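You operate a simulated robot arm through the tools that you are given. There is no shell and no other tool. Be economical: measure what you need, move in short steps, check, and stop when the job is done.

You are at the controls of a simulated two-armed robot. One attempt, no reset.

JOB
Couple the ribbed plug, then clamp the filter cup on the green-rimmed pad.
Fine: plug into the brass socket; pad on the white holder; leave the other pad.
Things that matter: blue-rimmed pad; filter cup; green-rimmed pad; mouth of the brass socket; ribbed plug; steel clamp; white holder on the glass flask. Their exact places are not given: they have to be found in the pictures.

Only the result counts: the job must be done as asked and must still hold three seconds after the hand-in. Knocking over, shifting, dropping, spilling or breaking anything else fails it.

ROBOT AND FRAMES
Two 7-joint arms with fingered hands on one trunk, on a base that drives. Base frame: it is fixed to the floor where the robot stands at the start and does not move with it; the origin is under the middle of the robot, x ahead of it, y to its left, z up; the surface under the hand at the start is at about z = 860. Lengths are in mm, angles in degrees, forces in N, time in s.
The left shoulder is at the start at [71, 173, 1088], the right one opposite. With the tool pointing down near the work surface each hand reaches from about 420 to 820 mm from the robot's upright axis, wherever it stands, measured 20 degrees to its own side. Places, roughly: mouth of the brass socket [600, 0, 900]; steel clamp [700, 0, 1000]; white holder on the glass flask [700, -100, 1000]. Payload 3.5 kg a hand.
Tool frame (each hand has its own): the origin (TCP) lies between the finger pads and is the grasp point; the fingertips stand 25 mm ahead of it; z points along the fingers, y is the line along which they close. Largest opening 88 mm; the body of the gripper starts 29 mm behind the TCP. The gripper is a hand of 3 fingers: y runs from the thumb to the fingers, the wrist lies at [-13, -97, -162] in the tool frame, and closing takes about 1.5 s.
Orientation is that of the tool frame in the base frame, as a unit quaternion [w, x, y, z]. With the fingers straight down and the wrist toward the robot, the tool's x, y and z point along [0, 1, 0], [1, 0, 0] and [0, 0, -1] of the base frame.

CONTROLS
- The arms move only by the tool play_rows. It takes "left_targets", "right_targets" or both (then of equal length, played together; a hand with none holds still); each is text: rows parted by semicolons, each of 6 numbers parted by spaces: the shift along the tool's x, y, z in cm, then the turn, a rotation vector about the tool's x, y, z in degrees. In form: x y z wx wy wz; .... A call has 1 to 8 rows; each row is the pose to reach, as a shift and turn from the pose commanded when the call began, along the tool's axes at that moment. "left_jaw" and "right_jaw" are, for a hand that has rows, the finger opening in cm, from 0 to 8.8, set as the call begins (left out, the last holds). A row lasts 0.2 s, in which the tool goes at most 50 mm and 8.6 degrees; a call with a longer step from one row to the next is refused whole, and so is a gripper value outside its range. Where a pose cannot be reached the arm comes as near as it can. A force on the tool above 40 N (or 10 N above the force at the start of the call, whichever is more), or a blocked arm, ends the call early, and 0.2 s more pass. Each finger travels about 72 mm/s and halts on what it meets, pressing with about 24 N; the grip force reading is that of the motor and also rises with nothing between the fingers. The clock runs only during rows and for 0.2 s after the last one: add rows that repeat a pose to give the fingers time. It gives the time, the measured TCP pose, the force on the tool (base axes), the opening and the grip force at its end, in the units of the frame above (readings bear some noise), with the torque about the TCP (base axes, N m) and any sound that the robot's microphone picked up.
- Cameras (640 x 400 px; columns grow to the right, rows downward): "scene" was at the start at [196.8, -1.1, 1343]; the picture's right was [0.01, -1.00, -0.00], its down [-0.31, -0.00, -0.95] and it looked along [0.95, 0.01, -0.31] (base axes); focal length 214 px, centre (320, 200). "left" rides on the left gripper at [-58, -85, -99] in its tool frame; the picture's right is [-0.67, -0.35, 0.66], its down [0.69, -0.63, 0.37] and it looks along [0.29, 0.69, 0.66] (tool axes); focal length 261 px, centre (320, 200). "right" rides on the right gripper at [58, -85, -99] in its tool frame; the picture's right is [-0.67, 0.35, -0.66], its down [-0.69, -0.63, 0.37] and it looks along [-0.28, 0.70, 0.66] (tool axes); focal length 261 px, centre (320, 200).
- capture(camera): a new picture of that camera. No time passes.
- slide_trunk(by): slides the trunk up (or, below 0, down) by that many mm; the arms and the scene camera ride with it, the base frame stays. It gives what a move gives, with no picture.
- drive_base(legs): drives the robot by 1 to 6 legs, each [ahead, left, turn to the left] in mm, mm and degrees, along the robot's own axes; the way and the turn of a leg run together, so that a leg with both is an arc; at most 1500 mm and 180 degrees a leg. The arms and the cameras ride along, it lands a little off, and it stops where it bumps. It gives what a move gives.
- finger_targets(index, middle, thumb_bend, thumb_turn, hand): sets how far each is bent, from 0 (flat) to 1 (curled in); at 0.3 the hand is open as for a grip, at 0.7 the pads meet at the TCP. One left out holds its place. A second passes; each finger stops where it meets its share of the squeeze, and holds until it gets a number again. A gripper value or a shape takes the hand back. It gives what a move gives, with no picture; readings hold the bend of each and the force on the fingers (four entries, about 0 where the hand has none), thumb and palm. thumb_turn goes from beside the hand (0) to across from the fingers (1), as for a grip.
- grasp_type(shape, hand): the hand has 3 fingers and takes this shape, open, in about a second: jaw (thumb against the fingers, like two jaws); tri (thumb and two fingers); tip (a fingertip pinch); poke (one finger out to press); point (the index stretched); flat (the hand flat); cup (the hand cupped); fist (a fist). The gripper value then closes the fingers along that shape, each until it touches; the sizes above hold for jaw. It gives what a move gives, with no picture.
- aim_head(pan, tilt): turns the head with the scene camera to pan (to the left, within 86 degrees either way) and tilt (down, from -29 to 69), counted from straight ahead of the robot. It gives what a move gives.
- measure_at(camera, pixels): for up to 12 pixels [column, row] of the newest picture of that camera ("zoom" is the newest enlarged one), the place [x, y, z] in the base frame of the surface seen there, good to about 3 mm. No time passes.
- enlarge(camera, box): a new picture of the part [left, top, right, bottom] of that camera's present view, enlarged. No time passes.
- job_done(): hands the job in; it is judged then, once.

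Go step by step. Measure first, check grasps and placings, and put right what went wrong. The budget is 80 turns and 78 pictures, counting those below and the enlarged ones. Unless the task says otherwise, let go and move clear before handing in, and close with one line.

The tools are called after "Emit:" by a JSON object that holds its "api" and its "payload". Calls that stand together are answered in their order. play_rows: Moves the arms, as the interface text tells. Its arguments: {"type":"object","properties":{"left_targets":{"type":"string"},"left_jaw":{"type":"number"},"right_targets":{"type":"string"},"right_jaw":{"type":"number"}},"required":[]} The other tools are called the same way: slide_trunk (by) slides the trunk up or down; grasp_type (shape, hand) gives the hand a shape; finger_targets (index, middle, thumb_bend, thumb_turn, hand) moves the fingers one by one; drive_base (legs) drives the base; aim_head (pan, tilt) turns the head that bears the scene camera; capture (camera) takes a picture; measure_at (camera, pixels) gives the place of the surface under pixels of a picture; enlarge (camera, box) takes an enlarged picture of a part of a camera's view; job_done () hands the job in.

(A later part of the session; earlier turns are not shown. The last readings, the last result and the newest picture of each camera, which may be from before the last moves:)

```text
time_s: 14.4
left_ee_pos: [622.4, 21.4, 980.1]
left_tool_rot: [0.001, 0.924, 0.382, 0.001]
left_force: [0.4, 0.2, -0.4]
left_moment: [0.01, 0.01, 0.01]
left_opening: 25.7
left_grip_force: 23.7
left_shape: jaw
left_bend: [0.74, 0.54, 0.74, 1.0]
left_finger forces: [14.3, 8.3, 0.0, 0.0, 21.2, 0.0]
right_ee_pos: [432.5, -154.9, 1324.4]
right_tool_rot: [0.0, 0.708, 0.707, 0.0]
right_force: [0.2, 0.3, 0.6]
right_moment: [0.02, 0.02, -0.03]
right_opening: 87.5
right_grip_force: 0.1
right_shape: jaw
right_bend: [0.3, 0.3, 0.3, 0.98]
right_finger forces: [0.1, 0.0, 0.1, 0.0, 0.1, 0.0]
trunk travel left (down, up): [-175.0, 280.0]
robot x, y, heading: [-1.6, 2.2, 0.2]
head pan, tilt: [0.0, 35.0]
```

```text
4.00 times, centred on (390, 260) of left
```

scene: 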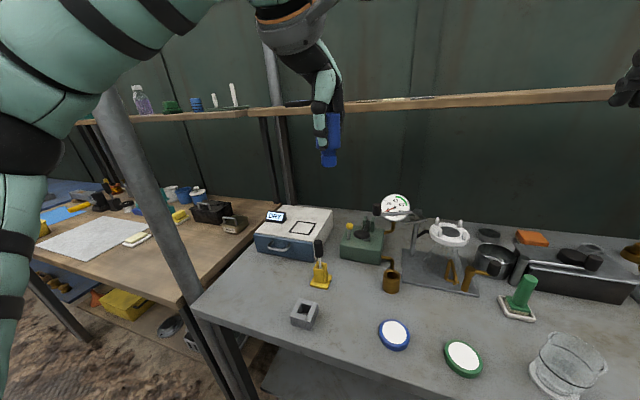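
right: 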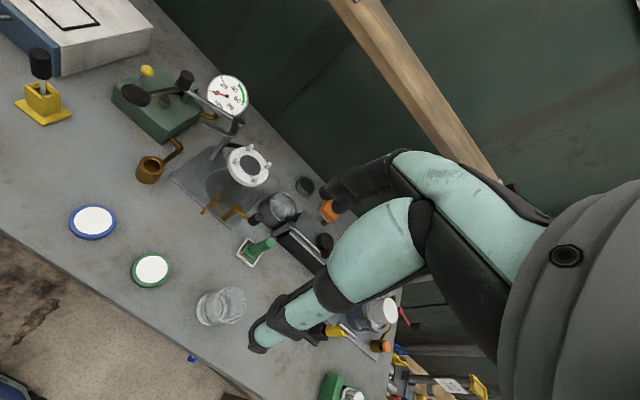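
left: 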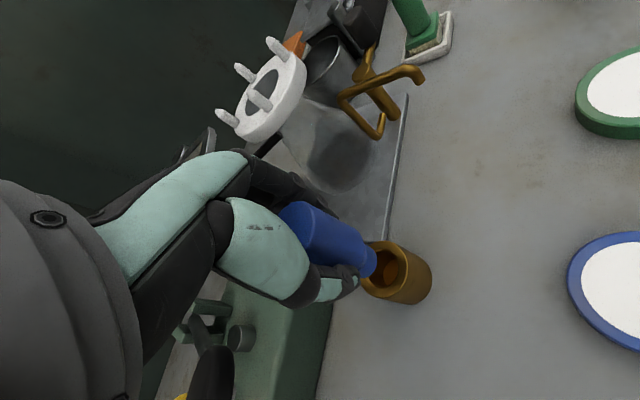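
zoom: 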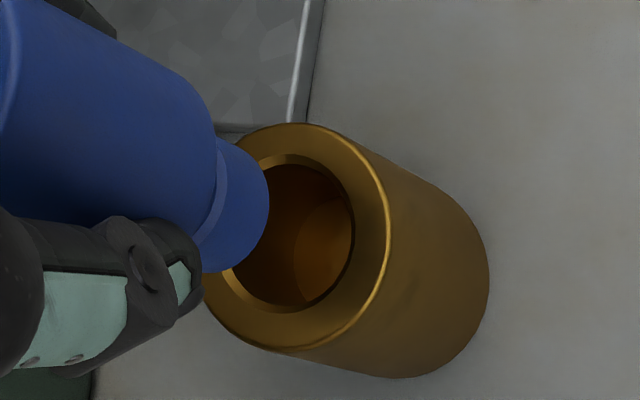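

Stem and bore agree within about 1 mm; I correct (+1,−1) mm and lower into the mouth in small steps.

Emit:
{"api": "play_rows", "payload": {"left_targets": "0 0.14 0.8 0 0 0; 0 0.14 1.6 0 0 0; 0 0.14 2.2 0 0 0; 0 0.14 2.6 0 0 0; 0 0.14 3.0 0 0 0; 0 0.14 3.4 0 0 0; 0 0.14 3.4 0 0 0"}}

Emit:
{"api": "enlarge", "payload": {"camera": "scene", "box": [290, 130, 350, 200]}}

```text
time_s: 16.0
left_ee_pos: [625.2, 21.2, 946.8]
left_tool_rot: [0.001, 0.924, 0.383, 0.0]
left_force: [0.2, 1.0, 0.4]
left_moment: [0.0, 0.01, 0.01]
left_opening: 25.9
left_grip_force: 24.3
left_shape: jaw
left_bend: [0.74, 0.54, 0.74, 1.0]
left_finger forces: [14.5, 8.4, 0.0, 0.0, 21.2, 0.0]
right_ee_pos: [431.7, -154.4, 1323.5]
right_tool_rot: [0.0, 0.707, 0.708, -0.001]
right_force: [0.1, 0.1, 0.7]
right_moment: [-0.04, 0.0, -0.02]
right_opening: 87.6
right_grip_force: 0.1
right_shape: jaw
right_bend: [0.3, 0.3, 0.3, 0.98]
right_finger forces: [0.0, 0.0, 0.1, 0.0, 0.0, 0.0]
trunk travel left (down, up): [-175.0, 280.0]
robot x, y, heading: [-3.0, 1.5, -0.1]
head pan, tilt: [0.0, 35.0]
```

```text
5.71 times, centred on (320, 165) of scene
```

zoom: 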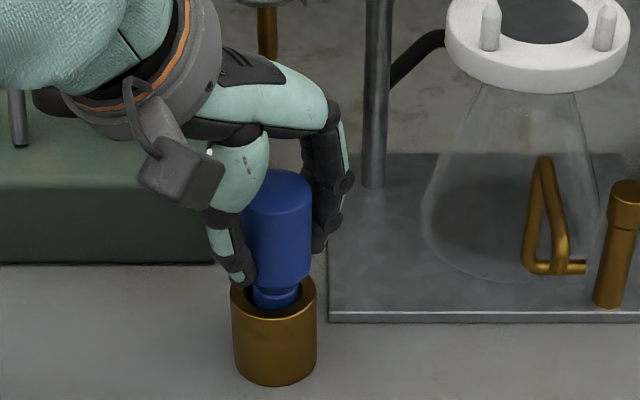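

The stem is entering cleanly with no force. I push on until it seats.

Emit:
{"api": "play_rows", "payload": {"left_targets": "0 0 0.4 0 0 0; 0 0 0.8 0 0 0; 0 0 1.1 0 0 0; 0 0 1.4 0 0 0; 0 0 1.7 0 0 0; 0 0 1.7 0 0 0"}}

Emit:
{"api": "enlarge", "payload": {"camera": "scene", "box": [290, 130, 350, 200]}}

```text
time_s: 17.4
left_ee_pos: [623.2, 21.1, 932.6]
left_tool_rot: [0.002, 0.924, 0.383, 0.002]
left_force: [3.1, 0.8, 17.6]
left_moment: [0.01, -0.16, 0.07]
left_opening: 26.6
left_grip_force: 23.8
left_shape: jaw
left_bend: [0.74, 0.53, 0.74, 1.0]
left_finger forces: [16.6, 11.1, 0.0, 0.0, 23.9, 0.1]
right_ee_pos: [429.8, -155.0, 1325.2]
right_tool_rot: [0.001, 0.707, 0.707, 0.001]
right_force: [0.2, 0.0, 0.0]
right_moment: [-0.02, -0.01, -0.01]
right_opening: 87.8
right_grip_force: 0.0
right_shape: jaw
right_bend: [0.3, 0.3, 0.3, 0.98]
right_finger forces: [0.1, 0.1, 0.1, 0.0, 0.0, 0.0]
trunk travel left (down, up): [-175.0, 280.0]
robot x, y, heading: [1.5, 1.6, -0.1]
head pan, tilt: [0.0, 35.0]
```

```text
5.71 times, centred on (320, 165) of scene
```

zoom: 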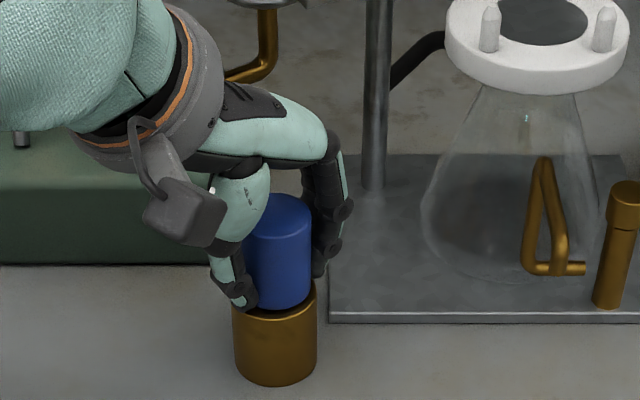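

Contact at about 18 N with the handle bottom almost at the rim, and no click yet. I push a bit harder.

Emit:
{"api": "play_rows", "payload": {"left_targets": "0 0 0.3 0 0 0; 0 0 0.6 0 0 0; 0 0 0.9 0 0 0; 0 0 0.9 0 0 0"}}

Emit:
{"api": "enlarge", "payload": {"camera": "scene", "box": [300, 150, 340, 190]}}

```text
time_s: 18.0
left_ee_pos: [623.6, 21.1, 931.8]
left_tool_rot: [0.006, 0.923, 0.384, 0.004]
left_force: [-3.2, 3.7, 23.5]
left_moment: [0.08, 0.07, 0.02]
left_opening: 28.0
left_grip_force: 24.2
left_shape: jaw
left_bend: [0.74, 0.53, 0.75, 1.0]
left_finger forces: [15.4, 9.5, 0.0, 0.0, 28.4, 0.0]
right_ee_pos: [429.7, -154.3, 1324.6]
right_tool_rot: [0.0, 0.707, 0.707, 0.001]
right_force: [-1.4, 0.9, 0.2]
right_moment: [-0.02, 0.0, 0.02]
right_opening: 87.5
right_grip_force: 0.1
right_shape: jaw
right_bend: [0.3, 0.3, 0.3, 0.98]
right_finger forces: [0.1, 0.0, 0.1, 0.1, 0.1, 0.1]
trunk travel left (down, up): [-175.0, 280.0]
robot x, y, heading: [-2.2, -3.7, -0.3]
head pan, tilt: [0.0, 35.0]
stopped in row 3 (left hand): the force on the tool passed its limit at 43 N (the readings are from after the stop); the commanded pose is now the measured one
```

```text
10.00 times, centred on (320, 170) of scene
```

zoom: 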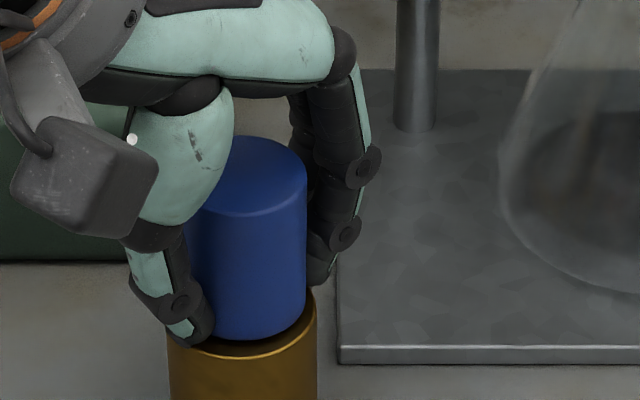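

The thumb tip seems to be pressing on the socket rim instead of the plug. I measure the plug's seat height, then re-grip higher.

Emit:
{"api": "measure_at", "payload": {"camera": "zoom", "pixels": [[255, 180], [280, 150], [250, 320], [250, 333], [250, 345], [250, 352], [250, 365], [290, 200]]}}

Emit:
{"api": "play_rows", "payload": {"left_targets": "0 0 0 0 0 0; 0 0 0 0 0 0; 0 0 0 0 0 0; 0 0 0 0 0 0; 0 0 0 0 0 0; 0 0 -0.5 0 0 0; 0 0 -1.5 0 0 0; 0 0 -1.5 0 0 0", "left_jaw": 7}}

Emit:
{"api": "enlarge", "payload": {"camera": "scene", "box": [300, 150, 340, 190]}}

```text
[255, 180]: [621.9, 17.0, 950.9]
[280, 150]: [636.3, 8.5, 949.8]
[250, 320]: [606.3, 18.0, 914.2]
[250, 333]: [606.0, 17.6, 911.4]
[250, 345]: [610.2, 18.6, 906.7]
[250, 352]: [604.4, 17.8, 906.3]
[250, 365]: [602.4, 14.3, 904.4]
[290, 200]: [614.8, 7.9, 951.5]
```

```text
time_s: 19.8
left_ee_pos: [626.0, 21.1, 942.5]
left_tool_rot: [0.003, 0.923, 0.384, 0.002]
left_force: [0.4, -0.5, -1.1]
left_moment: [-0.02, 0.0, 0.0]
left_opening: 69.4
left_grip_force: 0.1
left_shape: jaw
left_bend: [0.27, 0.34, 0.5, 0.99]
left_finger forces: [0.1, 0.1, 0.0, 0.0, 0.0, 0.1]
right_ee_pos: [432.4, -154.7, 1323.9]
right_tool_rot: [-0.001, 0.707, 0.707, -0.001]
right_force: [-0.2, -0.4, 0.3]
right_moment: [-0.02, 0.03, -0.03]
right_opening: 87.6
right_grip_force: 0.1
right_shape: jaw
right_bend: [0.3, 0.3, 0.3, 0.98]
right_finger forces: [0.0, 0.1, 0.0, 0.0, 0.1, 0.0]
trunk travel left (down, up): [-175.0, 280.0]
robot x, y, heading: [-1.9, 1.9, -0.0]
head pan, tilt: [0.0, 35.0]
```

```text
10.00 times, centred on (320, 170) of scene
```

zoom: 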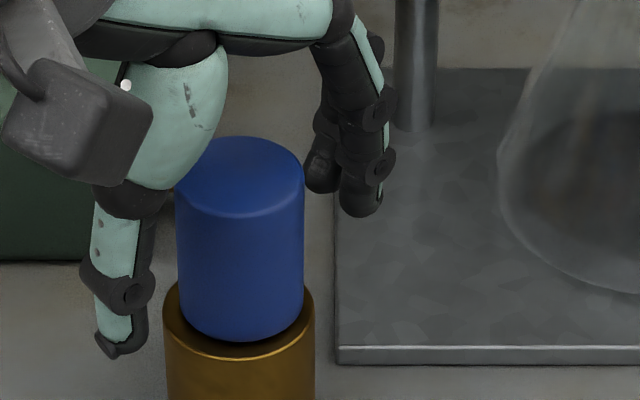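

The plug stands straight with its handle at the rim (top z≈951). I re-grip it higher and press again, free of the rim, listening for a click.

Emit:
{"api": "play_rows", "payload": {"left_targets": "0 -0.2 -0.6 0 0 0; 0 -0.2 -0.6 0 0 0; 0 -0.2 -0.6 0 0 0; 0 -0.2 -0.6 0 0 0; 0 -0.2 -0.6 0 0 0; 0 -0.2 -0.6 0 0 0; 0 -0.2 -0.6 0 0 0", "left_jaw": 1.5}}

Emit:
{"api": "play_rows", "payload": {"left_targets": "0 0 0.3 0 0 0; 0 0 0.6 0 0 0; 0 0 0.9 0 0 0; 0 0 1.2 0 0 0; 0 0 1.2 0 0 0"}}

Emit:
{"api": "enlarge", "payload": {"camera": "scene", "box": [300, 150, 340, 190]}}

```text
time_s: 21.4
left_ee_pos: [623.5, 22.5, 947.2]
left_tool_rot: [0.003, 0.924, 0.383, 0.001]
left_force: [-0.9, -0.8, -1.7]
left_moment: [-0.02, -0.04, 0.01]
left_opening: 27.0
left_grip_force: 23.8
left_shape: jaw
left_bend: [0.74, 0.52, 0.74, 1.0]
left_finger forces: [14.3, 7.3, 0.1, 0.0, 21.4, 0.0]
right_ee_pos: [432.7, -156.4, 1323.7]
right_tool_rot: [0.0, 0.708, 0.707, -0.001]
right_force: [-0.1, 0.2, 0.1]
right_moment: [0.0, 0.0, 0.01]
right_opening: 87.4
right_grip_force: 0.1
right_shape: jaw
right_bend: [0.3, 0.3, 0.3, 0.98]
right_finger forces: [0.0, 0.0, 0.1, 0.0, 0.0, 0.0]
trunk travel left (down, up): [-175.0, 280.0]
robot x, y, heading: [-2.0, 0.0, -0.3]
head pan, tilt: [0.0, 35.0]
```

```text
time_s: 22.4
left_ee_pos: [622.9, 22.3, 945.3]
left_tool_rot: [0.009, 0.923, 0.385, 0.005]
left_force: [-2.8, 2.6, 26.1]
left_moment: [0.08, 0.09, 0.02]
left_opening: 29.2
left_grip_force: 23.9
left_shape: jaw
left_bend: [0.74, 0.51, 0.76, 1.0]
left_finger forces: [15.3, 9.4, 0.0, 0.0, 28.5, 0.1]
right_ee_pos: [429.1, -153.7, 1324.7]
right_tool_rot: [0.001, 0.707, 0.707, 0.0]
right_force: [-0.1, 0.2, 0.8]
right_moment: [0.03, 0.01, 0.02]
right_opening: 87.5
right_grip_force: 0.0
right_shape: jaw
right_bend: [0.3, 0.3, 0.3, 0.98]
right_finger forces: [0.0, 0.1, 0.1, 0.1, 0.0, 0.0]
trunk travel left (down, up): [-175.0, 280.0]
robot x, y, heading: [1.3, -3.6, -0.0]
head pan, tilt: [0.0, 35.0]
stopped in row 5 (left hand): the force on the tool passed its limit at 42 N (the readings are from after the stop); the commanded pose is now the measured one
```

```text
10.00 times, centred on (320, 170) of scene
```

zoom: 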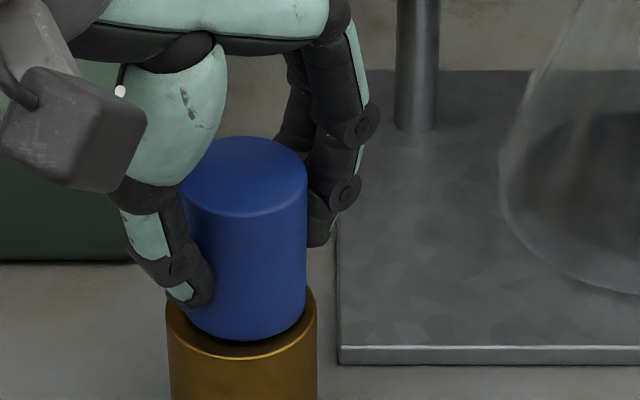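

It is firmly seated (42 N, no further travel). I do a small tug to see whether it is locked.

Emit:
{"api": "play_rows", "payload": {"left_targets": "0 0 -0.2 0 0 0; 0 0 -0.5 0 0 0; 0 0 -0.8 0 0 0; 0 0 -0.8 0 0 0"}}

Emit:
{"api": "enlarge", "payload": {"camera": "scene", "box": [300, 150, 340, 190]}}

```text
time_s: 23.4
left_ee_pos: [623.9, 22.7, 947.0]
left_tool_rot: [0.006, 0.923, 0.384, 0.003]
left_force: [-4.1, 0.6, -0.3]
left_moment: [0.05, 0.12, -0.02]
left_opening: 27.8
left_grip_force: 24.5
left_shape: jaw
left_bend: [0.74, 0.52, 0.75, 1.0]
left_finger forces: [14.6, 7.4, 0.0, 0.0, 25.2, 0.0]
right_ee_pos: [432.7, -154.4, 1325.1]
right_tool_rot: [0.0, 0.707, 0.707, 0.001]
right_force: [-0.9, -0.4, -0.2]
right_moment: [-0.04, -0.02, 0.0]
right_opening: 87.5
right_grip_force: 0.1
right_shape: jaw
right_bend: [0.3, 0.3, 0.3, 0.98]
right_finger forces: [0.1, 0.1, 0.0, 0.0, 0.0, 0.0]
trunk travel left (down, up): [-175.0, 280.0]
robot x, y, heading: [-2.3, 2.0, -0.3]
head pan, tilt: [0.0, 35.0]
```

```text
10.00 times, centred on (320, 170) of scene
```

zoom: 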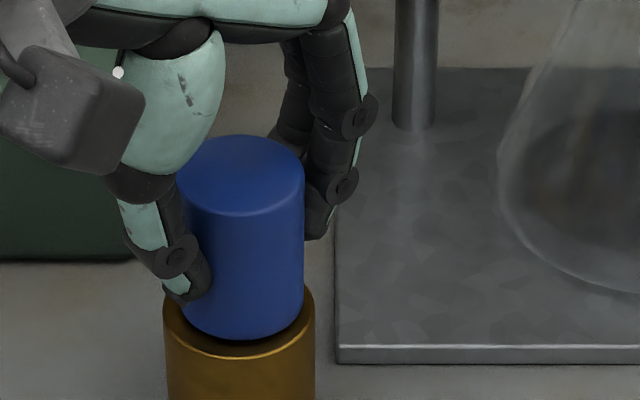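

The hand rose only 2 mm and the plug did not move; I tug a little further to be sure.

Emit:
{"api": "play_rows", "payload": {"left_targets": "0 0 -0.4 0 0 0; 0 0 -0.8 0 0 0; 0 0 -1.2 0 0 0; 0 0 -1.2 0 0 0"}}

Emit:
{"api": "enlarge", "payload": {"camera": "scene", "box": [300, 150, 340, 190]}}

```text
time_s: 24.4
left_ee_pos: [623.5, 22.6, 961.0]
left_tool_rot: [0.007, 0.923, 0.384, 0.004]
left_force: [-0.2, 0.7, 0.3]
left_moment: [-0.01, 0.01, 0.02]
left_opening: 26.6
left_grip_force: 24.1
left_shape: jaw
left_bend: [0.74, 0.53, 0.75, 1.0]
left_finger forces: [14.8, 8.7, 0.1, 0.1, 22.6, 0.0]
right_ee_pos: [432.9, -154.7, 1324.3]
right_tool_rot: [0.0, 0.707, 0.707, 0.0]
right_force: [0.6, 0.5, 0.1]
right_moment: [-0.02, 0.0, 0.01]
right_opening: 87.6
right_grip_force: 0.0
right_shape: jaw
right_bend: [0.3, 0.3, 0.3, 0.98]
right_finger forces: [0.0, 0.1, 0.0, 0.1, 0.0, 0.0]
trunk travel left (down, up): [-175.0, 280.0]
robot x, y, heading: [-0.4, 0.5, 0.0]
head pan, tilt: [0.0, 35.0]
```

```text
10.00 times, centred on (320, 170) of scene
```

zoom: 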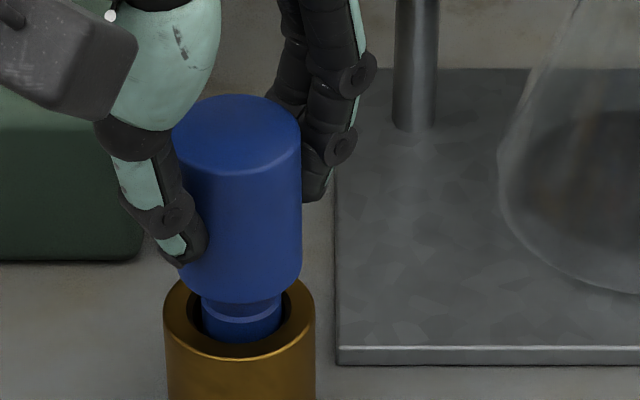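

The plug lifts out freely, so nothing has latched; the loose fit makes me double-check which part is the "ribbed plug". I look at the shelf and the rest of the bench.

Emit:
{"api": "aim_head", "payload": {"pan": 30, "tilt": 10}}

Emit:
{"api": "enlarge", "payload": {"camera": "scene", "box": [150, 80, 310, 280]}}

Emit:
{"api": "aim_head", "payload": {"pan": -30, "tilt": 30}}

Emit:
{"api": "capture", "payload": {"camera": "scene"}}

```text
time_s: 25.4
left_ee_pos: [623.7, 21.9, 959.3]
left_tool_rot: [0.006, 0.923, 0.384, 0.003]
left_force: [0.1, 0.4, -0.5]
left_moment: [0.01, 0.01, -0.01]
left_opening: 27.1
left_grip_force: 24.0
left_shape: jaw
left_bend: [0.74, 0.53, 0.75, 1.0]
left_finger forces: [14.8, 8.6, 0.0, 0.0, 22.7, 0.0]
right_ee_pos: [432.5, -154.1, 1324.4]
right_tool_rot: [-0.001, 0.707, 0.708, -0.001]
right_force: [0.4, 0.2, -0.1]
right_moment: [-0.02, 0.01, -0.01]
right_opening: 87.2
right_grip_force: 0.2
right_shape: jaw
right_bend: [0.3, 0.3, 0.3, 0.98]
right_finger forces: [0.1, 0.1, 0.1, 0.0, 0.0, 0.0]
trunk travel left (down, up): [-175.0, 280.0]
robot x, y, heading: [-0.1, 1.7, 0.1]
head pan, tilt: [30.0, 10.0]
```

```text
2.00 times, centred on (230, 180) of scene
```

zoom: 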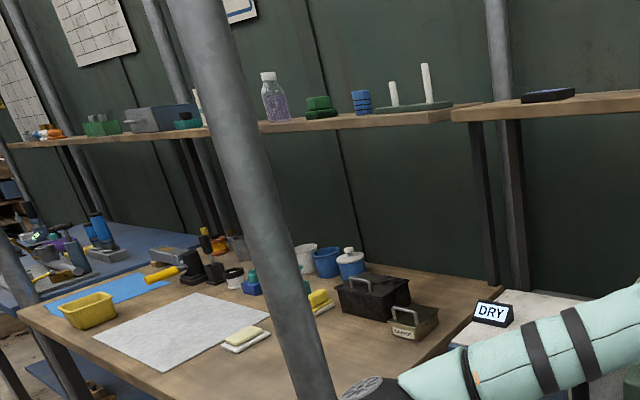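

```text
time_s: 26.7
left_ee_pos: [624.0, 23.7, 959.8]
left_tool_rot: [0.006, 0.923, 0.384, 0.003]
left_force: [0.0, 0.1, -0.1]
left_moment: [0.02, -0.01, 0.01]
left_opening: 26.9
left_grip_force: 24.2
left_shape: jaw
left_bend: [0.74, 0.53, 0.75, 1.0]
left_finger forces: [14.8, 8.7, 0.0, 0.0, 22.7, 0.0]
right_ee_pos: [432.6, -154.5, 1324.8]
right_tool_rot: [-0.001, 0.707, 0.707, 0.0]
right_force: [-0.5, -0.5, 0.2]
right_moment: [0.02, -0.02, -0.02]
right_opening: 87.8
right_grip_force: 0.0
right_shape: jaw
right_bend: [0.3, 0.3, 0.3, 0.98]
right_finger forces: [0.0, 0.1, 0.0, 0.1, 0.0, 0.1]
trunk travel left (down, up): [-175.0, 280.0]
robot x, y, heading: [-0.1, -0.3, -0.1]
head pan, tilt: [-30.0, 30.0]
```

```text
30 pictures are left
```

scene: 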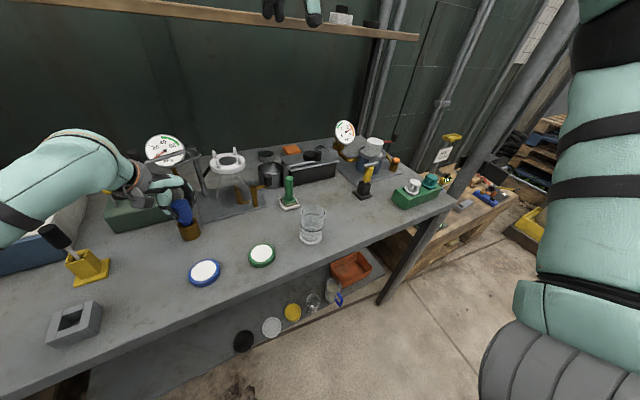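

The only plug in reach is this blue one. I re-insert it, press lightly and try a clockwise quarter-ish turn, listening for a latch.

Emit:
{"api": "play_rows", "payload": {"left_targets": "0 0 0.6 0 0 0; 0 0 1.2 0 0 0; 0 0 1.5 0 0 0; 0 0 1.75 0 0 0; 0 0 1.75 0 0 0"}}

Emit:
{"api": "play_rows", "payload": {"left_targets": "0 0 0 0 0 7; 0 0 0 0 0 14; 0 0 0 0 0 21; 0 0 0 0 0 28; 0 0 0 0 0 35; 0 0 0 0 0 42; 0 0 0 0 0 42"}}

Emit:
{"api": "aim_head", "payload": {"pan": 0, "tilt": 35}}

Emit:
{"api": "enlarge", "payload": {"camera": "scene", "box": [300, 150, 340, 190]}}

```text
time_s: 27.9
left_ee_pos: [624.1, 23.1, 945.9]
left_tool_rot: [0.008, 0.923, 0.384, 0.005]
left_force: [2.8, 0.8, 19.9]
left_moment: [-0.04, -0.13, 0.08]
left_opening: 27.7
left_grip_force: 24.4
left_shape: jaw
left_bend: [0.74, 0.52, 0.75, 1.0]
left_finger forces: [16.7, 11.0, 0.0, 0.0, 24.8, 0.1]
right_ee_pos: [429.2, -154.5, 1326.0]
right_tool_rot: [0.0, 0.707, 0.707, 0.0]
right_force: [0.2, 0.5, -0.1]
right_moment: [0.0, -0.01, 0.0]
right_opening: 87.7
right_grip_force: 0.0
right_shape: jaw
right_bend: [0.3, 0.3, 0.3, 0.98]
right_finger forces: [0.1, 0.1, 0.1, 0.0, 0.0, 0.0]
trunk travel left (down, up): [-175.0, 280.0]
robot x, y, heading: [-2.6, 1.2, -0.3]
head pan, tilt: [-30.0, 30.0]
```

```text
time_s: 29.5
left_ee_pos: [622.7, 23.3, 942.8]
left_tool_rot: [0.006, 1.0, 0.026, 0.005]
left_force: [0.8, 1.2, 7.9]
left_moment: [0.11, -0.01, 0.18]
left_opening: 27.1
left_grip_force: 24.1
left_shape: jaw
left_bend: [0.74, 0.53, 0.78, 0.95]
left_finger forces: [12.5, 10.5, 0.1, 0.0, 23.2, 0.0]
right_ee_pos: [431.3, -153.9, 1324.4]
right_tool_rot: [0.0, 0.707, 0.707, 0.0]
right_force: [0.2, -0.7, -0.4]
right_moment: [0.05, 0.0, 0.0]
right_opening: 87.4
right_grip_force: 0.1
right_shape: jaw
right_bend: [0.3, 0.3, 0.3, 0.98]
right_finger forces: [0.0, 0.0, 0.1, 0.0, 0.0, 0.0]
trunk travel left (down, up): [-175.0, 280.0]
robot x, y, heading: [-1.2, -0.1, -0.1]
head pan, tilt: [-30.0, 30.0]
```

```text
time_s: 30.4
left_ee_pos: [623.3, 23.5, 944.0]
left_tool_rot: [0.003, 1.0, 0.028, 0.006]
left_force: [-2.1, 0.3, 1.2]
left_moment: [0.08, 0.07, 0.13]
left_opening: 26.9
left_grip_force: 23.9
left_shape: jaw
left_bend: [0.74, 0.53, 0.78, 0.95]
left_finger forces: [13.3, 9.8, 0.0, 0.1, 23.8, 0.0]
right_ee_pos: [431.1, -154.7, 1324.2]
right_tool_rot: [0.0, 0.707, 0.707, 0.0]
right_force: [0.3, 0.4, 0.3]
right_moment: [-0.02, -0.03, 0.01]
right_opening: 87.6
right_grip_force: 0.0
right_shape: jaw
right_bend: [0.3, 0.3, 0.3, 0.98]
right_finger forces: [0.0, 0.0, 0.0, 0.1, 0.0, 0.0]
trunk travel left (down, up): [-175.0, 280.0]
robot x, y, heading: [-1.4, 1.0, -0.1]
head pan, tilt: [0.0, 35.0]
```

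```text
10.00 times, centred on (320, 170) of scene
```

zoom: 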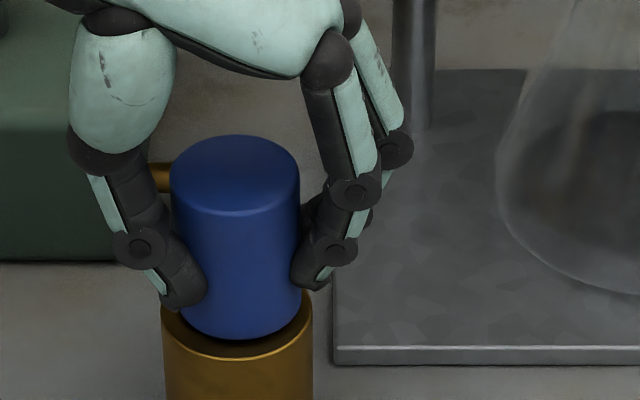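

The turn met only a small torque (0.15 Nm) and no click. I tug again to see whether it holds now.

Emit:
{"api": "play_rows", "payload": {"left_targets": "0 0 -0.4 0 0 0; 0 0 -0.8 0 0 0; 0 0 -1.2 0 0 0; 0 0 -1.2 0 0 0"}}

Emit:
{"api": "enlarge", "payload": {"camera": "scene", "box": [300, 150, 340, 190]}}

```text
time_s: 31.4
left_ee_pos: [624.8, 22.8, 955.9]
left_tool_rot: [0.005, 1.0, 0.028, 0.005]
left_force: [-1.4, 1.4, -1.4]
left_moment: [0.12, 0.09, 0.03]
left_opening: 25.6
left_grip_force: 23.8
left_shape: jaw
left_bend: [0.74, 0.53, 0.78, 0.96]
left_finger forces: [11.4, 9.6, 0.0, 0.0, 22.6, 0.0]
right_ee_pos: [433.2, -154.3, 1324.7]
right_tool_rot: [-0.001, 0.706, 0.708, -0.001]
right_force: [0.4, 0.1, 0.3]
right_moment: [-0.03, -0.03, 0.02]
right_opening: 87.6
right_grip_force: 0.0
right_shape: jaw
right_bend: [0.3, 0.3, 0.3, 0.98]
right_finger forces: [0.1, 0.0, 0.0, 0.0, 0.1, 0.1]
trunk travel left (down, up): [-175.0, 280.0]
robot x, y, heading: [-2.2, 0.2, 0.1]
head pan, tilt: [0.0, 35.0]
```

```text
10.00 times, centred on (320, 170) of scene
```

zoom: 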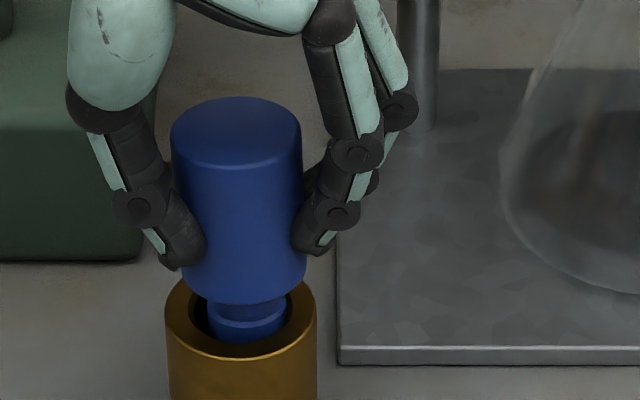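

Still free, and the stem sits about 2 mm right of the bore now. I centre it, press in, and try turning the other way.

Emit:
{"api": "play_rows", "payload": {"left_targets": "0 -0.2 0.4 0 0 0; 0 -0.2 0.9 0 0 0; 0 -0.2 1.3 0 0 0; 0 -0.2 1.7 0 0 0; 0 -0.2 1.9 0 0 0; 0 -0.2 1.9 0 0 0"}}

Emit:
{"api": "play_rows", "payload": {"left_targets": "0 0 0 0 0 -8; 0 0 0 0 0 -16; 0 0 0 0 0 -24; 0 0 0 0 0 -32; 0 0 0 0 0 -40; 0 0 0 0 0 -48; 0 0 0 0 0 -56; 0 0 0 0 0 -60"}}

Emit:
{"api": "play_rows", "payload": {"left_targets": "0 0 -0.5 0 0 0; 0 0 -1.0 0 0 0; 0 0 -1.5 0 0 0; 0 0 -1.5 0 0 0"}}

Emit:
{"api": "enlarge", "payload": {"camera": "scene", "box": [300, 150, 340, 190]}}

```text
time_s: 32.8
left_ee_pos: [622.5, 23.8, 938.2]
left_tool_rot: [0.006, 1.0, 0.027, 0.009]
left_force: [1.8, -0.1, 31.1]
left_moment: [-0.15, -0.04, 0.05]
left_opening: 28.0
left_grip_force: 24.2
left_shape: jaw
left_bend: [0.75, 0.51, 0.78, 0.97]
left_finger forces: [13.3, 12.7, 0.1, 0.0, 23.5, 0.0]
right_ee_pos: [427.5, -155.7, 1325.9]
right_tool_rot: [0.001, 0.707, 0.707, 0.001]
right_force: [0.1, 0.5, -0.6]
right_moment: [0.0, 0.01, 0.0]
right_opening: 87.8
right_grip_force: 0.0
right_shape: jaw
right_bend: [0.3, 0.3, 0.3, 0.98]
right_finger forces: [0.1, 0.0, 0.0, 0.0, 0.0, 0.0]
trunk travel left (down, up): [-175.0, 280.0]
robot x, y, heading: [0.8, -1.7, -0.1]
head pan, tilt: [0.0, 35.0]
```

```text
time_s: 34.5
left_ee_pos: [618.3, 16.0, 939.6]
left_tool_rot: [0.012, 0.872, 0.49, -0.002]
left_force: [-19.8, -20.8, 10.3]
left_moment: [-0.45, 0.28, -0.44]
left_opening: 25.4
left_grip_force: 24.3
left_shape: jaw
left_bend: [0.75, 0.49, 0.75, 1.0]
left_finger forces: [27.1, 13.6, 0.0, 0.1, 21.0, 0.0]
right_ee_pos: [427.1, -158.0, 1326.5]
right_tool_rot: [0.0, 0.708, 0.706, 0.002]
right_force: [0.5, 0.1, -0.5]
right_moment: [-0.01, 0.01, 0.02]
right_opening: 87.5
right_grip_force: 0.0
right_shape: jaw
right_bend: [0.3, 0.3, 0.3, 0.98]
right_finger forces: [0.1, 0.0, 0.1, 0.0, 0.1, 0.0]
trunk travel left (down, up): [-175.0, 280.0]
robot x, y, heading: [-0.6, -3.3, 0.3]
head pan, tilt: [0.0, 35.0]
stopped in row 8 (left hand): the force on the tool passed its limit at 42 N (the readings are from after the stop); the commanded pose is now the measured one
```

```text
time_s: 35.5
left_ee_pos: [624.1, 23.4, 950.6]
left_tool_rot: [0.007, 0.87, 0.494, -0.001]
left_force: [-1.7, 0.0, -0.5]
left_moment: [-0.06, 0.04, -0.01]
left_opening: 24.8
left_grip_force: 24.1
left_shape: jaw
left_bend: [0.75, 0.52, 0.77, 1.0]
left_finger forces: [9.5, 7.9, 0.0, 0.0, 16.2, 0.0]
right_ee_pos: [432.2, -154.1, 1325.0]
right_tool_rot: [0.0, 0.708, 0.707, -0.001]
right_force: [0.2, -0.4, 0.0]
right_moment: [-0.01, 0.04, 0.02]
right_opening: 87.8
right_grip_force: 0.0
right_shape: jaw
right_bend: [0.3, 0.3, 0.3, 0.98]
right_finger forces: [0.0, 0.0, 0.0, 0.1, 0.1, 0.0]
trunk travel left (down, up): [-175.0, 280.0]
robot x, y, heading: [4.4, -0.9, -0.1]
head pan, tilt: [0.0, 35.0]
```

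```text
10.00 times, centred on (320, 170) of scene
```

zoom: 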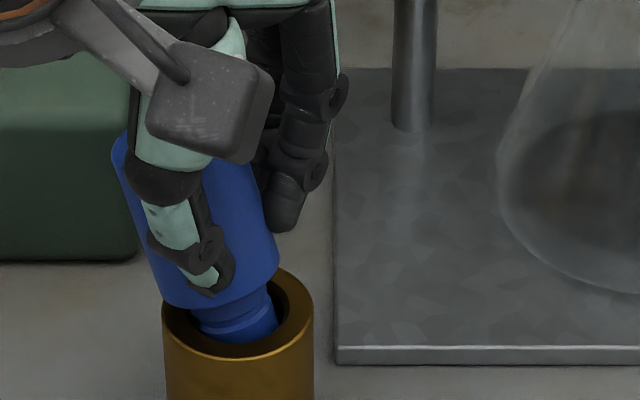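

No latch either way, and the plug has now tilted in the fingers with its stem still in the bore. I lower it gently and let go so it can settle upright.

Emit:
{"api": "play_rows", "payload": {"left_targets": "0 0 0.4 0 0 0; 0 0 0.8 0 0 0; 0 0 1.0 0 0 0; 0 0 1.0 0 0 0"}}

Emit:
{"api": "enlarge", "payload": {"camera": "scene", "box": [300, 150, 340, 190]}}

```text
time_s: 36.5
left_ee_pos: [620.5, 19.5, 944.0]
left_tool_rot: [0.009, 0.871, 0.492, 0.001]
left_force: [-3.8, -9.4, 14.8]
left_moment: [-0.18, -0.03, -0.12]
left_opening: 25.7
left_grip_force: 24.6
left_shape: jaw
left_bend: [0.75, 0.51, 0.77, 1.0]
left_finger forces: [13.8, 11.2, 0.1, 0.0, 19.2, 0.0]
right_ee_pos: [428.3, -157.5, 1325.9]
right_tool_rot: [0.001, 0.707, 0.707, 0.001]
right_force: [0.7, 0.8, -0.6]
right_moment: [0.0, 0.0, 0.04]
right_opening: 88.0
right_grip_force: 0.0
right_shape: jaw
right_bend: [0.3, 0.3, 0.3, 0.98]
right_finger forces: [0.0, 0.0, 0.0, 0.0, 0.0, 0.0]
trunk travel left (down, up): [-175.0, 280.0]
robot x, y, heading: [-1.3, -3.5, -0.0]
head pan, tilt: [0.0, 35.0]
```

```text
10.00 times, centred on (320, 170) of scene
```

zoom: 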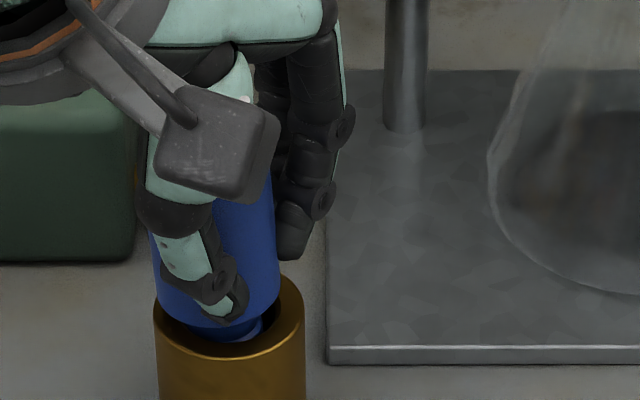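

The stem is mostly back in and straighter. I open the fingers and look.

Emit:
{"api": "play_rows", "payload": {"left_targets": "0 0 0 0 0 0; 0 0 0 0 0 0; 0 0 0 0 0 0; 0 0 0 0 0 0; 0 0 0 0 0 0", "left_jaw": 7}}

Emit:
{"api": "enlarge", "payload": {"camera": "scene", "box": [290, 140, 350, 190]}}

```text
time_s: 37.7
left_ee_pos: [622.7, 21.4, 941.8]
left_tool_rot: [0.007, 0.87, 0.493, 0.001]
left_force: [-0.9, 0.0, -0.1]
left_moment: [-0.01, 0.03, 0.0]
left_opening: 69.8
left_grip_force: 0.1
left_shape: jaw
left_bend: [0.27, 0.34, 0.5, 0.99]
left_finger forces: [0.0, 0.0, 0.1, 0.0, 0.0, 0.0]
right_ee_pos: [431.6, -155.5, 1325.3]
right_tool_rot: [-0.001, 0.707, 0.707, 0.0]
right_force: [0.1, 0.0, -0.4]
right_moment: [0.03, 0.01, 0.01]
right_opening: 87.6
right_grip_force: 0.0
right_shape: jaw
right_bend: [0.3, 0.3, 0.3, 0.98]
right_finger forces: [0.1, 0.1, 0.1, 0.1, 0.0, 0.0]
trunk travel left (down, up): [-175.0, 280.0]
robot x, y, heading: [-0.8, 2.6, 0.0]
head pan, tilt: [0.0, 35.0]
```

```text
8.00 times, centred on (320, 165) of scene
```

zoom: 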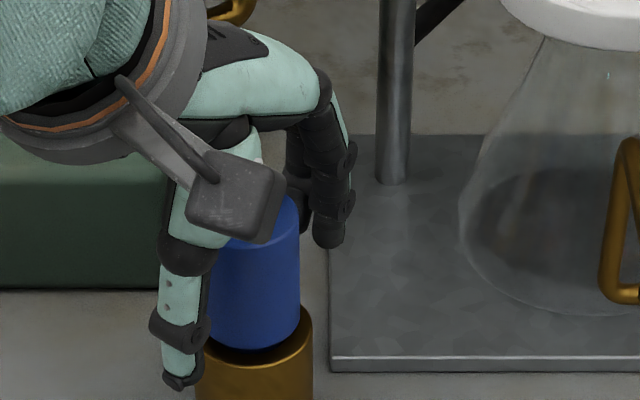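

The plug stands upright in the socket. I rise clear, close the fingers, and press straight down on its top to be sure it goes home.

Emit:
{"api": "play_rows", "payload": {"left_targets": "0 0 -2 0 0 0; 0 0 -4 0 0 0; 0 0 -6 0 0 0; 0 0 -7.5 0 0 0; 0 0 -7.5 0 0 0"}}

Emit:
{"api": "play_rows", "payload": {"left_targets": "0 0 0 0 0 0; 0 0 0 0 0 0; 0 0 0 0 0 0; 0 0 0 0 0 0; 0 0 0 0 0 0; 0 0 0 0 0 0; 0 0 0 0 0 0", "left_jaw": 0}}

Emit:
{"api": "play_rows", "payload": {"left_targets": "0 0 1.5 0 0 0; 0 0 2.5 0 0 0; 0 0 3.2 0 0 0; 0 0 3.7 0 0 0; 0 0 4.2 0 0 0; 0 0 4.7 0 0 0; 0 0 5.2 0 0 0; 0 0 5.7 0 0 0"}}

Emit:
{"api": "enlarge", "payload": {"camera": "scene", "box": [290, 140, 350, 190]}}

```text
time_s: 38.9
left_ee_pos: [623.4, 24.9, 1016.2]
left_tool_rot: [0.007, 0.87, 0.493, -0.001]
left_force: [0.9, 0.7, 0.7]
left_moment: [-0.02, 0.05, 0.0]
left_opening: 69.8
left_grip_force: 0.1
left_shape: jaw
left_bend: [0.27, 0.34, 0.5, 0.99]
left_finger forces: [0.0, 0.0, 0.0, 0.1, 0.1, 0.1]
right_ee_pos: [431.8, -155.0, 1324.7]
right_tool_rot: [-0.001, 0.707, 0.707, 0.0]
right_force: [-0.6, 0.9, -0.4]
right_moment: [-0.01, 0.01, -0.02]
right_opening: 87.6
right_grip_force: 0.0
right_shape: jaw
right_bend: [0.3, 0.3, 0.3, 0.98]
right_finger forces: [0.0, 0.1, 0.0, 0.1, 0.1, 0.0]
trunk travel left (down, up): [-175.0, 280.0]
robot x, y, heading: [1.6, -1.3, -0.2]
head pan, tilt: [0.0, 35.0]
```

```text
time_s: 40.5
left_ee_pos: [621.2, 22.7, 1014.8]
left_tool_rot: [0.007, 0.87, 0.493, -0.001]
left_force: [-1.2, 1.0, 0.5]
left_moment: [0.01, 0.02, -0.01]
left_opening: 0.0
left_grip_force: 23.8
left_shape: jaw
left_bend: [0.7, 0.7, 0.35, 1.0]
left_finger forces: [0.0, 0.0, 0.0, 0.1, 0.1, 0.0]
right_ee_pos: [432.7, -157.0, 1323.9]
right_tool_rot: [0.0, 0.707, 0.707, -0.001]
right_force: [-0.2, 0.4, 0.3]
right_moment: [0.01, 0.02, 0.01]
right_opening: 87.4
right_grip_force: 0.0
right_shape: jaw
right_bend: [0.3, 0.3, 0.3, 0.98]
right_finger forces: [0.0, 0.0, 0.0, 0.0, 0.0, 0.0]
trunk travel left (down, up): [-175.0, 280.0]
robot x, y, heading: [1.5, -0.5, -0.3]
head pan, tilt: [0.0, 35.0]
```

```text
time_s: 42.0
left_ee_pos: [621.6, 22.9, 975.6]
left_tool_rot: [0.014, 0.869, 0.494, 0.003]
left_force: [-4.3, 2.0, 21.4]
left_moment: [0.01, 0.13, 0.02]
left_opening: 0.0
left_grip_force: 23.6
left_shape: jaw
left_bend: [0.7, 0.7, 0.34, 1.0]
left_finger forces: [0.0, 19.2, 0.0, 0.0, 46.3, 0.0]
right_ee_pos: [429.3, -156.7, 1325.5]
right_tool_rot: [0.0, 0.707, 0.707, 0.0]
right_force: [0.5, 0.7, -0.4]
right_moment: [0.0, 0.01, 0.03]
right_opening: 87.7
right_grip_force: 0.0
right_shape: jaw
right_bend: [0.3, 0.3, 0.3, 0.98]
right_finger forces: [0.0, 0.0, 0.1, 0.1, 0.0, 0.0]
trunk travel left (down, up): [-175.0, 280.0]
robot x, y, heading: [-0.2, -0.9, 0.1]
head pan, tilt: [0.0, 35.0]
stopped in row 7 (left hand): the force on the tool passed its limit at 45 N (the readings are from after the stop); the commanded pose is now the measured one
```

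```text
8.00 times, centred on (320, 165) of scene
```

zoom: 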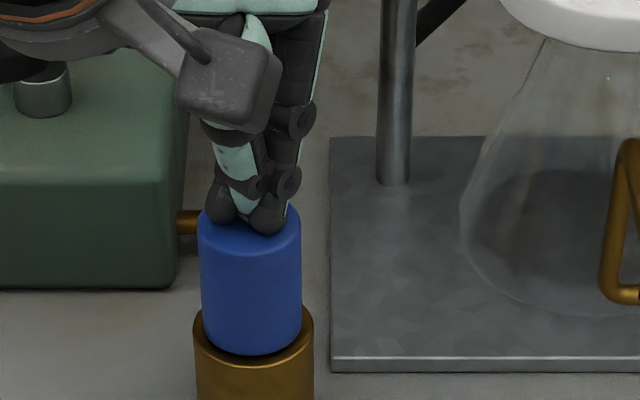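

The plug is pressed home (45 N on its top, handle on the rim). I retract the left hand and look at the pad and cup closely.

Emit:
{"api": "play_rows", "payload": {"left_targets": "0 0 -4.5 0 0 0; 0 0 -9 0 0 0; 0 0 -13.5 0 0 0; 0 0 -18 0 0 0; 1 -4.5 -18 0 0 -8; 2 -9 -18 0 0 -16; 3 -13 -19 0 0 -24; 4 -17 -20 0 0 -30", "left_jaw": 6}}

Emit:
{"api": "enlarge", "payload": {"camera": "scene", "box": [300, 150, 460, 250]}}

Emit:
{"api": "measure_at", "payload": {"camera": "zoom", "pixels": [[220, 320], [268, 292], [316, 320], [268, 345], [230, 300], [306, 300], [232, 336], [306, 338], [48, 140], [100, 150], [268, 320], [268, 375]]}}

```text
time_s: 43.8
left_ee_pos: [494.1, 148.0, 1168.1]
left_tool_rot: [0.014, 0.711, 0.703, 0.0]
left_force: [0.4, -0.2, -0.3]
left_moment: [-0.02, -0.03, -0.01]
left_opening: 60.0
left_grip_force: 0.1
left_shape: jaw
left_bend: [0.28, 0.38, 0.59, 1.0]
left_finger forces: [0.1, 0.1, 0.0, 0.0, 0.0, 0.0]
right_ee_pos: [430.7, -153.0, 1325.2]
right_tool_rot: [0.0, 0.707, 0.707, 0.0]
right_force: [0.6, 1.0, 1.2]
right_moment: [-0.03, -0.03, 0.0]
right_opening: 87.7
right_grip_force: 0.1
right_shape: jaw
right_bend: [0.3, 0.3, 0.3, 0.98]
right_finger forces: [0.0, 0.1, 0.0, 0.0, 0.0, 0.0]
trunk travel left (down, up): [-175.0, 280.0]
robot x, y, heading: [1.7, 0.9, -0.3]
head pan, tilt: [0.0, 35.0]
```

```text
4.00 times, centred on (380, 200) of scene
```

zoom: 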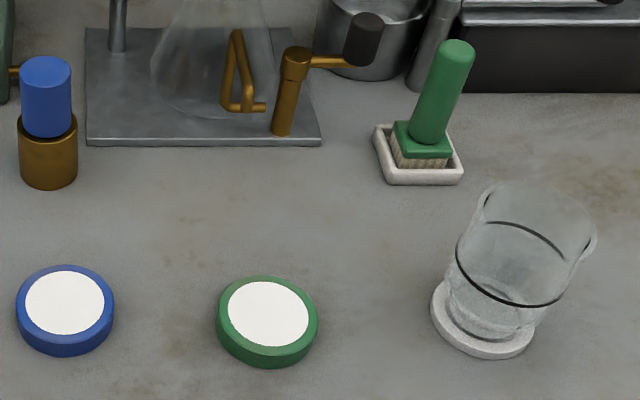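

```text
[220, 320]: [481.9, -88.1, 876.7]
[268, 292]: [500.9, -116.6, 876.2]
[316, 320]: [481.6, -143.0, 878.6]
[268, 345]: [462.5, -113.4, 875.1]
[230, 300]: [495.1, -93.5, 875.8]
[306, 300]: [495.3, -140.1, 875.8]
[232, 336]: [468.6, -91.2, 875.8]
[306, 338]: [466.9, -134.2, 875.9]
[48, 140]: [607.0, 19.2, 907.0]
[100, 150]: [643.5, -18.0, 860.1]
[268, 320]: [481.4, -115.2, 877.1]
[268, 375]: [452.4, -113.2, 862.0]
```

Green pad centre is [484,-116], top z 876, about 57 mm across. I bring the right hand above it.

Emit:
{"api": "play_rows", "payload": {"right_targets": "1 1.5 4.5 0 0 0; 2 3 9 0 0 0; 3 4.5 13.5 0 0 0; 3.9 5.3 18 0 0 0; 3.9 5.3 22.5 0 0 0; 3.9 5.3 27 0 0 0; 3.9 5.3 31.5 0 0 0; 3.9 5.3 35 0 0 0", "right_jaw": 8.8}}

Emit:
{"api": "capture", "payload": {"camera": "right"}}

```text
time_s: 45.6
left_ee_pos: [494.9, 146.2, 1167.0]
left_tool_rot: [0.013, 0.713, 0.701, -0.003]
left_force: [-0.2, 0.4, -0.3]
left_moment: [-0.02, 0.02, 0.03]
left_opening: 60.2
left_grip_force: 0.0
left_shape: jaw
left_bend: [0.28, 0.38, 0.59, 1.0]
left_finger forces: [0.0, 0.0, 0.0, 0.1, 0.1, 0.2]
right_ee_pos: [485.0, -117.2, 973.7]
right_tool_rot: [-0.002, 0.707, 0.707, 0.0]
right_force: [-0.3, -0.1, 0.3]
right_moment: [-0.03, 0.01, 0.04]
right_opening: 87.5
right_grip_force: 0.0
right_shape: jaw
right_bend: [0.3, 0.3, 0.3, 0.98]
right_finger forces: [0.0, 0.1, 0.1, 0.0, 0.1, 0.0]
trunk travel left (down, up): [-175.0, 280.0]
robot x, y, heading: [-3.6, -3.1, -0.2]
head pan, tilt: [0.0, 35.0]
```

```text
22 pictures are left
```

right: 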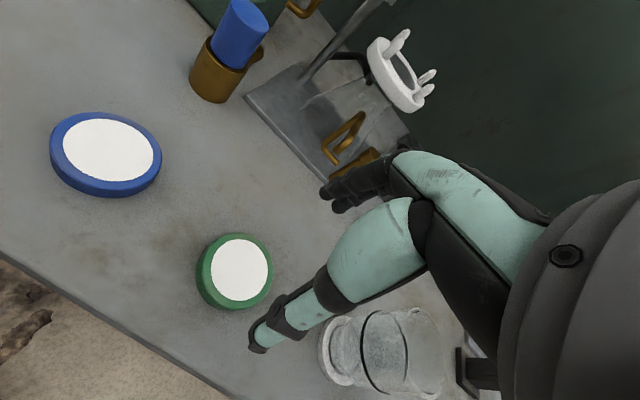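

I confirm the pad centre with this camera before going down.

Emit:
{"api": "measure_at", "payload": {"camera": "right", "pixels": [[207, 258], [271, 272], [245, 237], [232, 303], [263, 245], [240, 270]]}}

Emit:
{"api": "play_rows", "payload": {"right_targets": "0 0 3 0 0 0; 0 0 6 0 0 0; 0 0 8.1 0 0 0; 0 0 8.1 0 0 0"}}

Emit:
{"api": "play_rows", "payload": {"right_targets": "0 0 0 0 0 0; 0 0 0 0 0 0; 0 0 0 0 0 0; 0 0 0 0 0 0; 0 0 0 0 0 0; 0 0 0 0 0 0; 0 0 0 0 0 0", "right_jaw": 4.5}}

Emit:
{"api": "capture", "payload": {"camera": "right"}}

```text
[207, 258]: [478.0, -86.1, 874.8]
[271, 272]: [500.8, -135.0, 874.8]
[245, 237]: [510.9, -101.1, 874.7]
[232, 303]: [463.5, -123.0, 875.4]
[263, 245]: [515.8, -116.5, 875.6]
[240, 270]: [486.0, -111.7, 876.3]
```

```text
time_s: 46.6
left_ee_pos: [494.2, 147.0, 1168.2]
left_tool_rot: [0.012, 0.713, 0.701, -0.002]
left_force: [0.3, 0.3, -0.3]
left_moment: [0.03, 0.0, 0.02]
left_opening: 60.4
left_grip_force: 0.1
left_shape: jaw
left_bend: [0.28, 0.38, 0.59, 1.0]
left_finger forces: [0.0, 0.0, 0.0, 0.0, 0.0, 0.0]
right_ee_pos: [483.0, -116.0, 894.4]
right_tool_rot: [-0.001, 0.707, 0.707, 0.0]
right_force: [0.2, -0.4, 0.7]
right_moment: [0.03, -0.01, 0.04]
right_opening: 87.9
right_grip_force: 0.0
right_shape: jaw
right_bend: [0.3, 0.3, 0.3, 0.98]
right_finger forces: [0.1, 0.0, 0.0, 0.1, 0.0, 0.1]
trunk travel left (down, up): [-175.0, 280.0]
robot x, y, heading: [0.5, -2.4, -0.1]
head pan, tilt: [0.0, 35.0]
```

```text
time_s: 48.2
left_ee_pos: [494.7, 146.9, 1167.7]
left_tool_rot: [0.012, 0.712, 0.702, -0.002]
left_force: [-0.1, -0.7, -1.0]
left_moment: [0.0, -0.05, 0.02]
left_opening: 60.2
left_grip_force: 0.1
left_shape: jaw
left_bend: [0.28, 0.38, 0.59, 1.0]
left_finger forces: [0.0, 0.0, 0.0, 0.0, 0.0, 0.0]
right_ee_pos: [483.6, -116.6, 893.3]
right_tool_rot: [0.0, 0.707, 0.707, 0.0]
right_force: [1.0, 0.4, 0.2]
right_moment: [-0.01, -0.03, -0.01]
right_opening: 51.5
right_grip_force: 23.8
right_shape: jaw
right_bend: [0.73, 0.43, 0.65, 1.0]
right_finger forces: [13.9, 7.7, 0.0, 0.1, 21.7, 0.1]
trunk travel left (down, up): [-175.0, 280.0]
robot x, y, heading: [1.4, 0.4, 0.2]
head pan, tilt: [0.0, 35.0]
```

```text
21 pictures are left
```

right: 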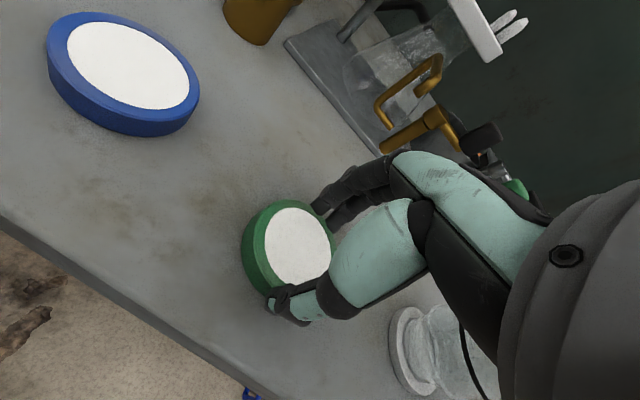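

The pad is held at 24 N. I lift it and look at how it sits.

Emit:
{"api": "play_rows", "payload": {"right_targets": "0 0 -1 0 0 0; 0 0 -3 0 0 0; 0 0 -7 0 0 0; 0 0 -11 0 0 0; 0 0 -15 0 0 0; 0 0 -15 0 0 0"}}

Emit:
{"api": "enlarge", "payload": {"camera": "scene", "box": [290, 90, 450, 220]}}

Emit:
{"api": "measure_at", "payload": {"camera": "zoom", "pixels": [[305, 90], [300, 100]]}}

```text
time_s: 49.6
left_ee_pos: [495.1, 146.7, 1168.4]
left_tool_rot: [0.012, 0.712, 0.702, -0.003]
left_force: [-0.1, 0.5, 0.4]
left_moment: [0.02, -0.02, -0.03]
left_opening: 60.2
left_grip_force: 0.0
left_shape: jaw
left_bend: [0.28, 0.38, 0.59, 1.0]
left_finger forces: [0.1, 0.0, 0.1, 0.1, 0.0, 0.0]
right_ee_pos: [486.5, -116.6, 1044.8]
right_tool_rot: [0.0, 0.707, 0.707, -0.001]
right_force: [0.1, 0.1, 0.0]
right_moment: [-0.03, 0.01, 0.03]
right_opening: 51.1
right_grip_force: 23.9
right_shape: jaw
right_bend: [0.73, 0.43, 0.65, 1.0]
right_finger forces: [14.1, 7.8, 0.0, 0.0, 21.7, 0.1]
trunk travel left (down, up): [-175.0, 280.0]
robot x, y, heading: [1.7, -1.7, 0.1]
head pan, tilt: [0.0, 35.0]
```

```text
3.08 times, centred on (370, 155) of scene
```

zoom: 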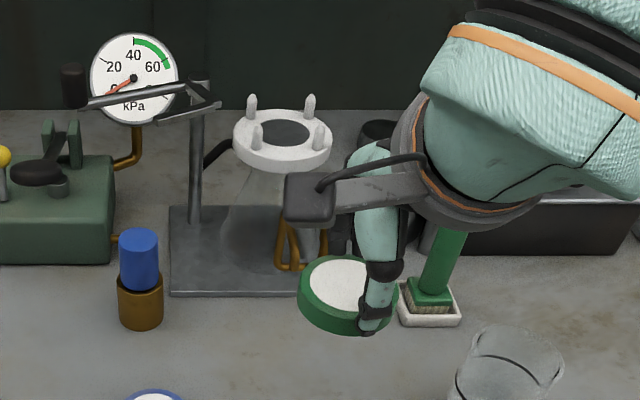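

```text
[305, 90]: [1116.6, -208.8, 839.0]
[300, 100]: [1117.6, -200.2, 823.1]
```

The pad hangs level. I measure its rim relative to the hand.

Emit:
{"api": "measure_at", "payload": {"camera": "zoom", "pixels": [[301, 283], [305, 300], [330, 315], [345, 322], [335, 262], [352, 258], [315, 268], [340, 285], [355, 300], [313, 290], [345, 333], [330, 328]]}}

Emit:
{"api": "measure_at", "payload": {"camera": "zoom", "pixels": [[283, 108], [235, 135], [240, 148], [283, 165], [330, 135], [325, 148], [251, 97], [309, 97], [257, 127], [319, 127], [257, 112], [310, 112]]}}

```text
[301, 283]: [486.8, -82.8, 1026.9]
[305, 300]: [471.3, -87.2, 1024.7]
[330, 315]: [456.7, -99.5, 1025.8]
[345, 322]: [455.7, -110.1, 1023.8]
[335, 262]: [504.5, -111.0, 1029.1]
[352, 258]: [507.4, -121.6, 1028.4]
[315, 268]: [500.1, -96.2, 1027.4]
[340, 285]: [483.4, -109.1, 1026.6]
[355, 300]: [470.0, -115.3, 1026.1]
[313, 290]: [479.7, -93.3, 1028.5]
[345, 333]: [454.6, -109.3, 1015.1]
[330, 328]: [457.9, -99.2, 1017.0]
```

```text
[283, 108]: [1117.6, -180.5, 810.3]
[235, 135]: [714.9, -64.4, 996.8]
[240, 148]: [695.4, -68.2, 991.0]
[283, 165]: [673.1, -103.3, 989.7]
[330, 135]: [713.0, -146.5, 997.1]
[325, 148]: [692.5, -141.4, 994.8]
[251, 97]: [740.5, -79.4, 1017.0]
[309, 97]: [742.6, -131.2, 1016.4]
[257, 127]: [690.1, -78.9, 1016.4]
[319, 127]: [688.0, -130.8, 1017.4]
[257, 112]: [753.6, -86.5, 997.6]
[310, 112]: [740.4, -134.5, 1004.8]
```

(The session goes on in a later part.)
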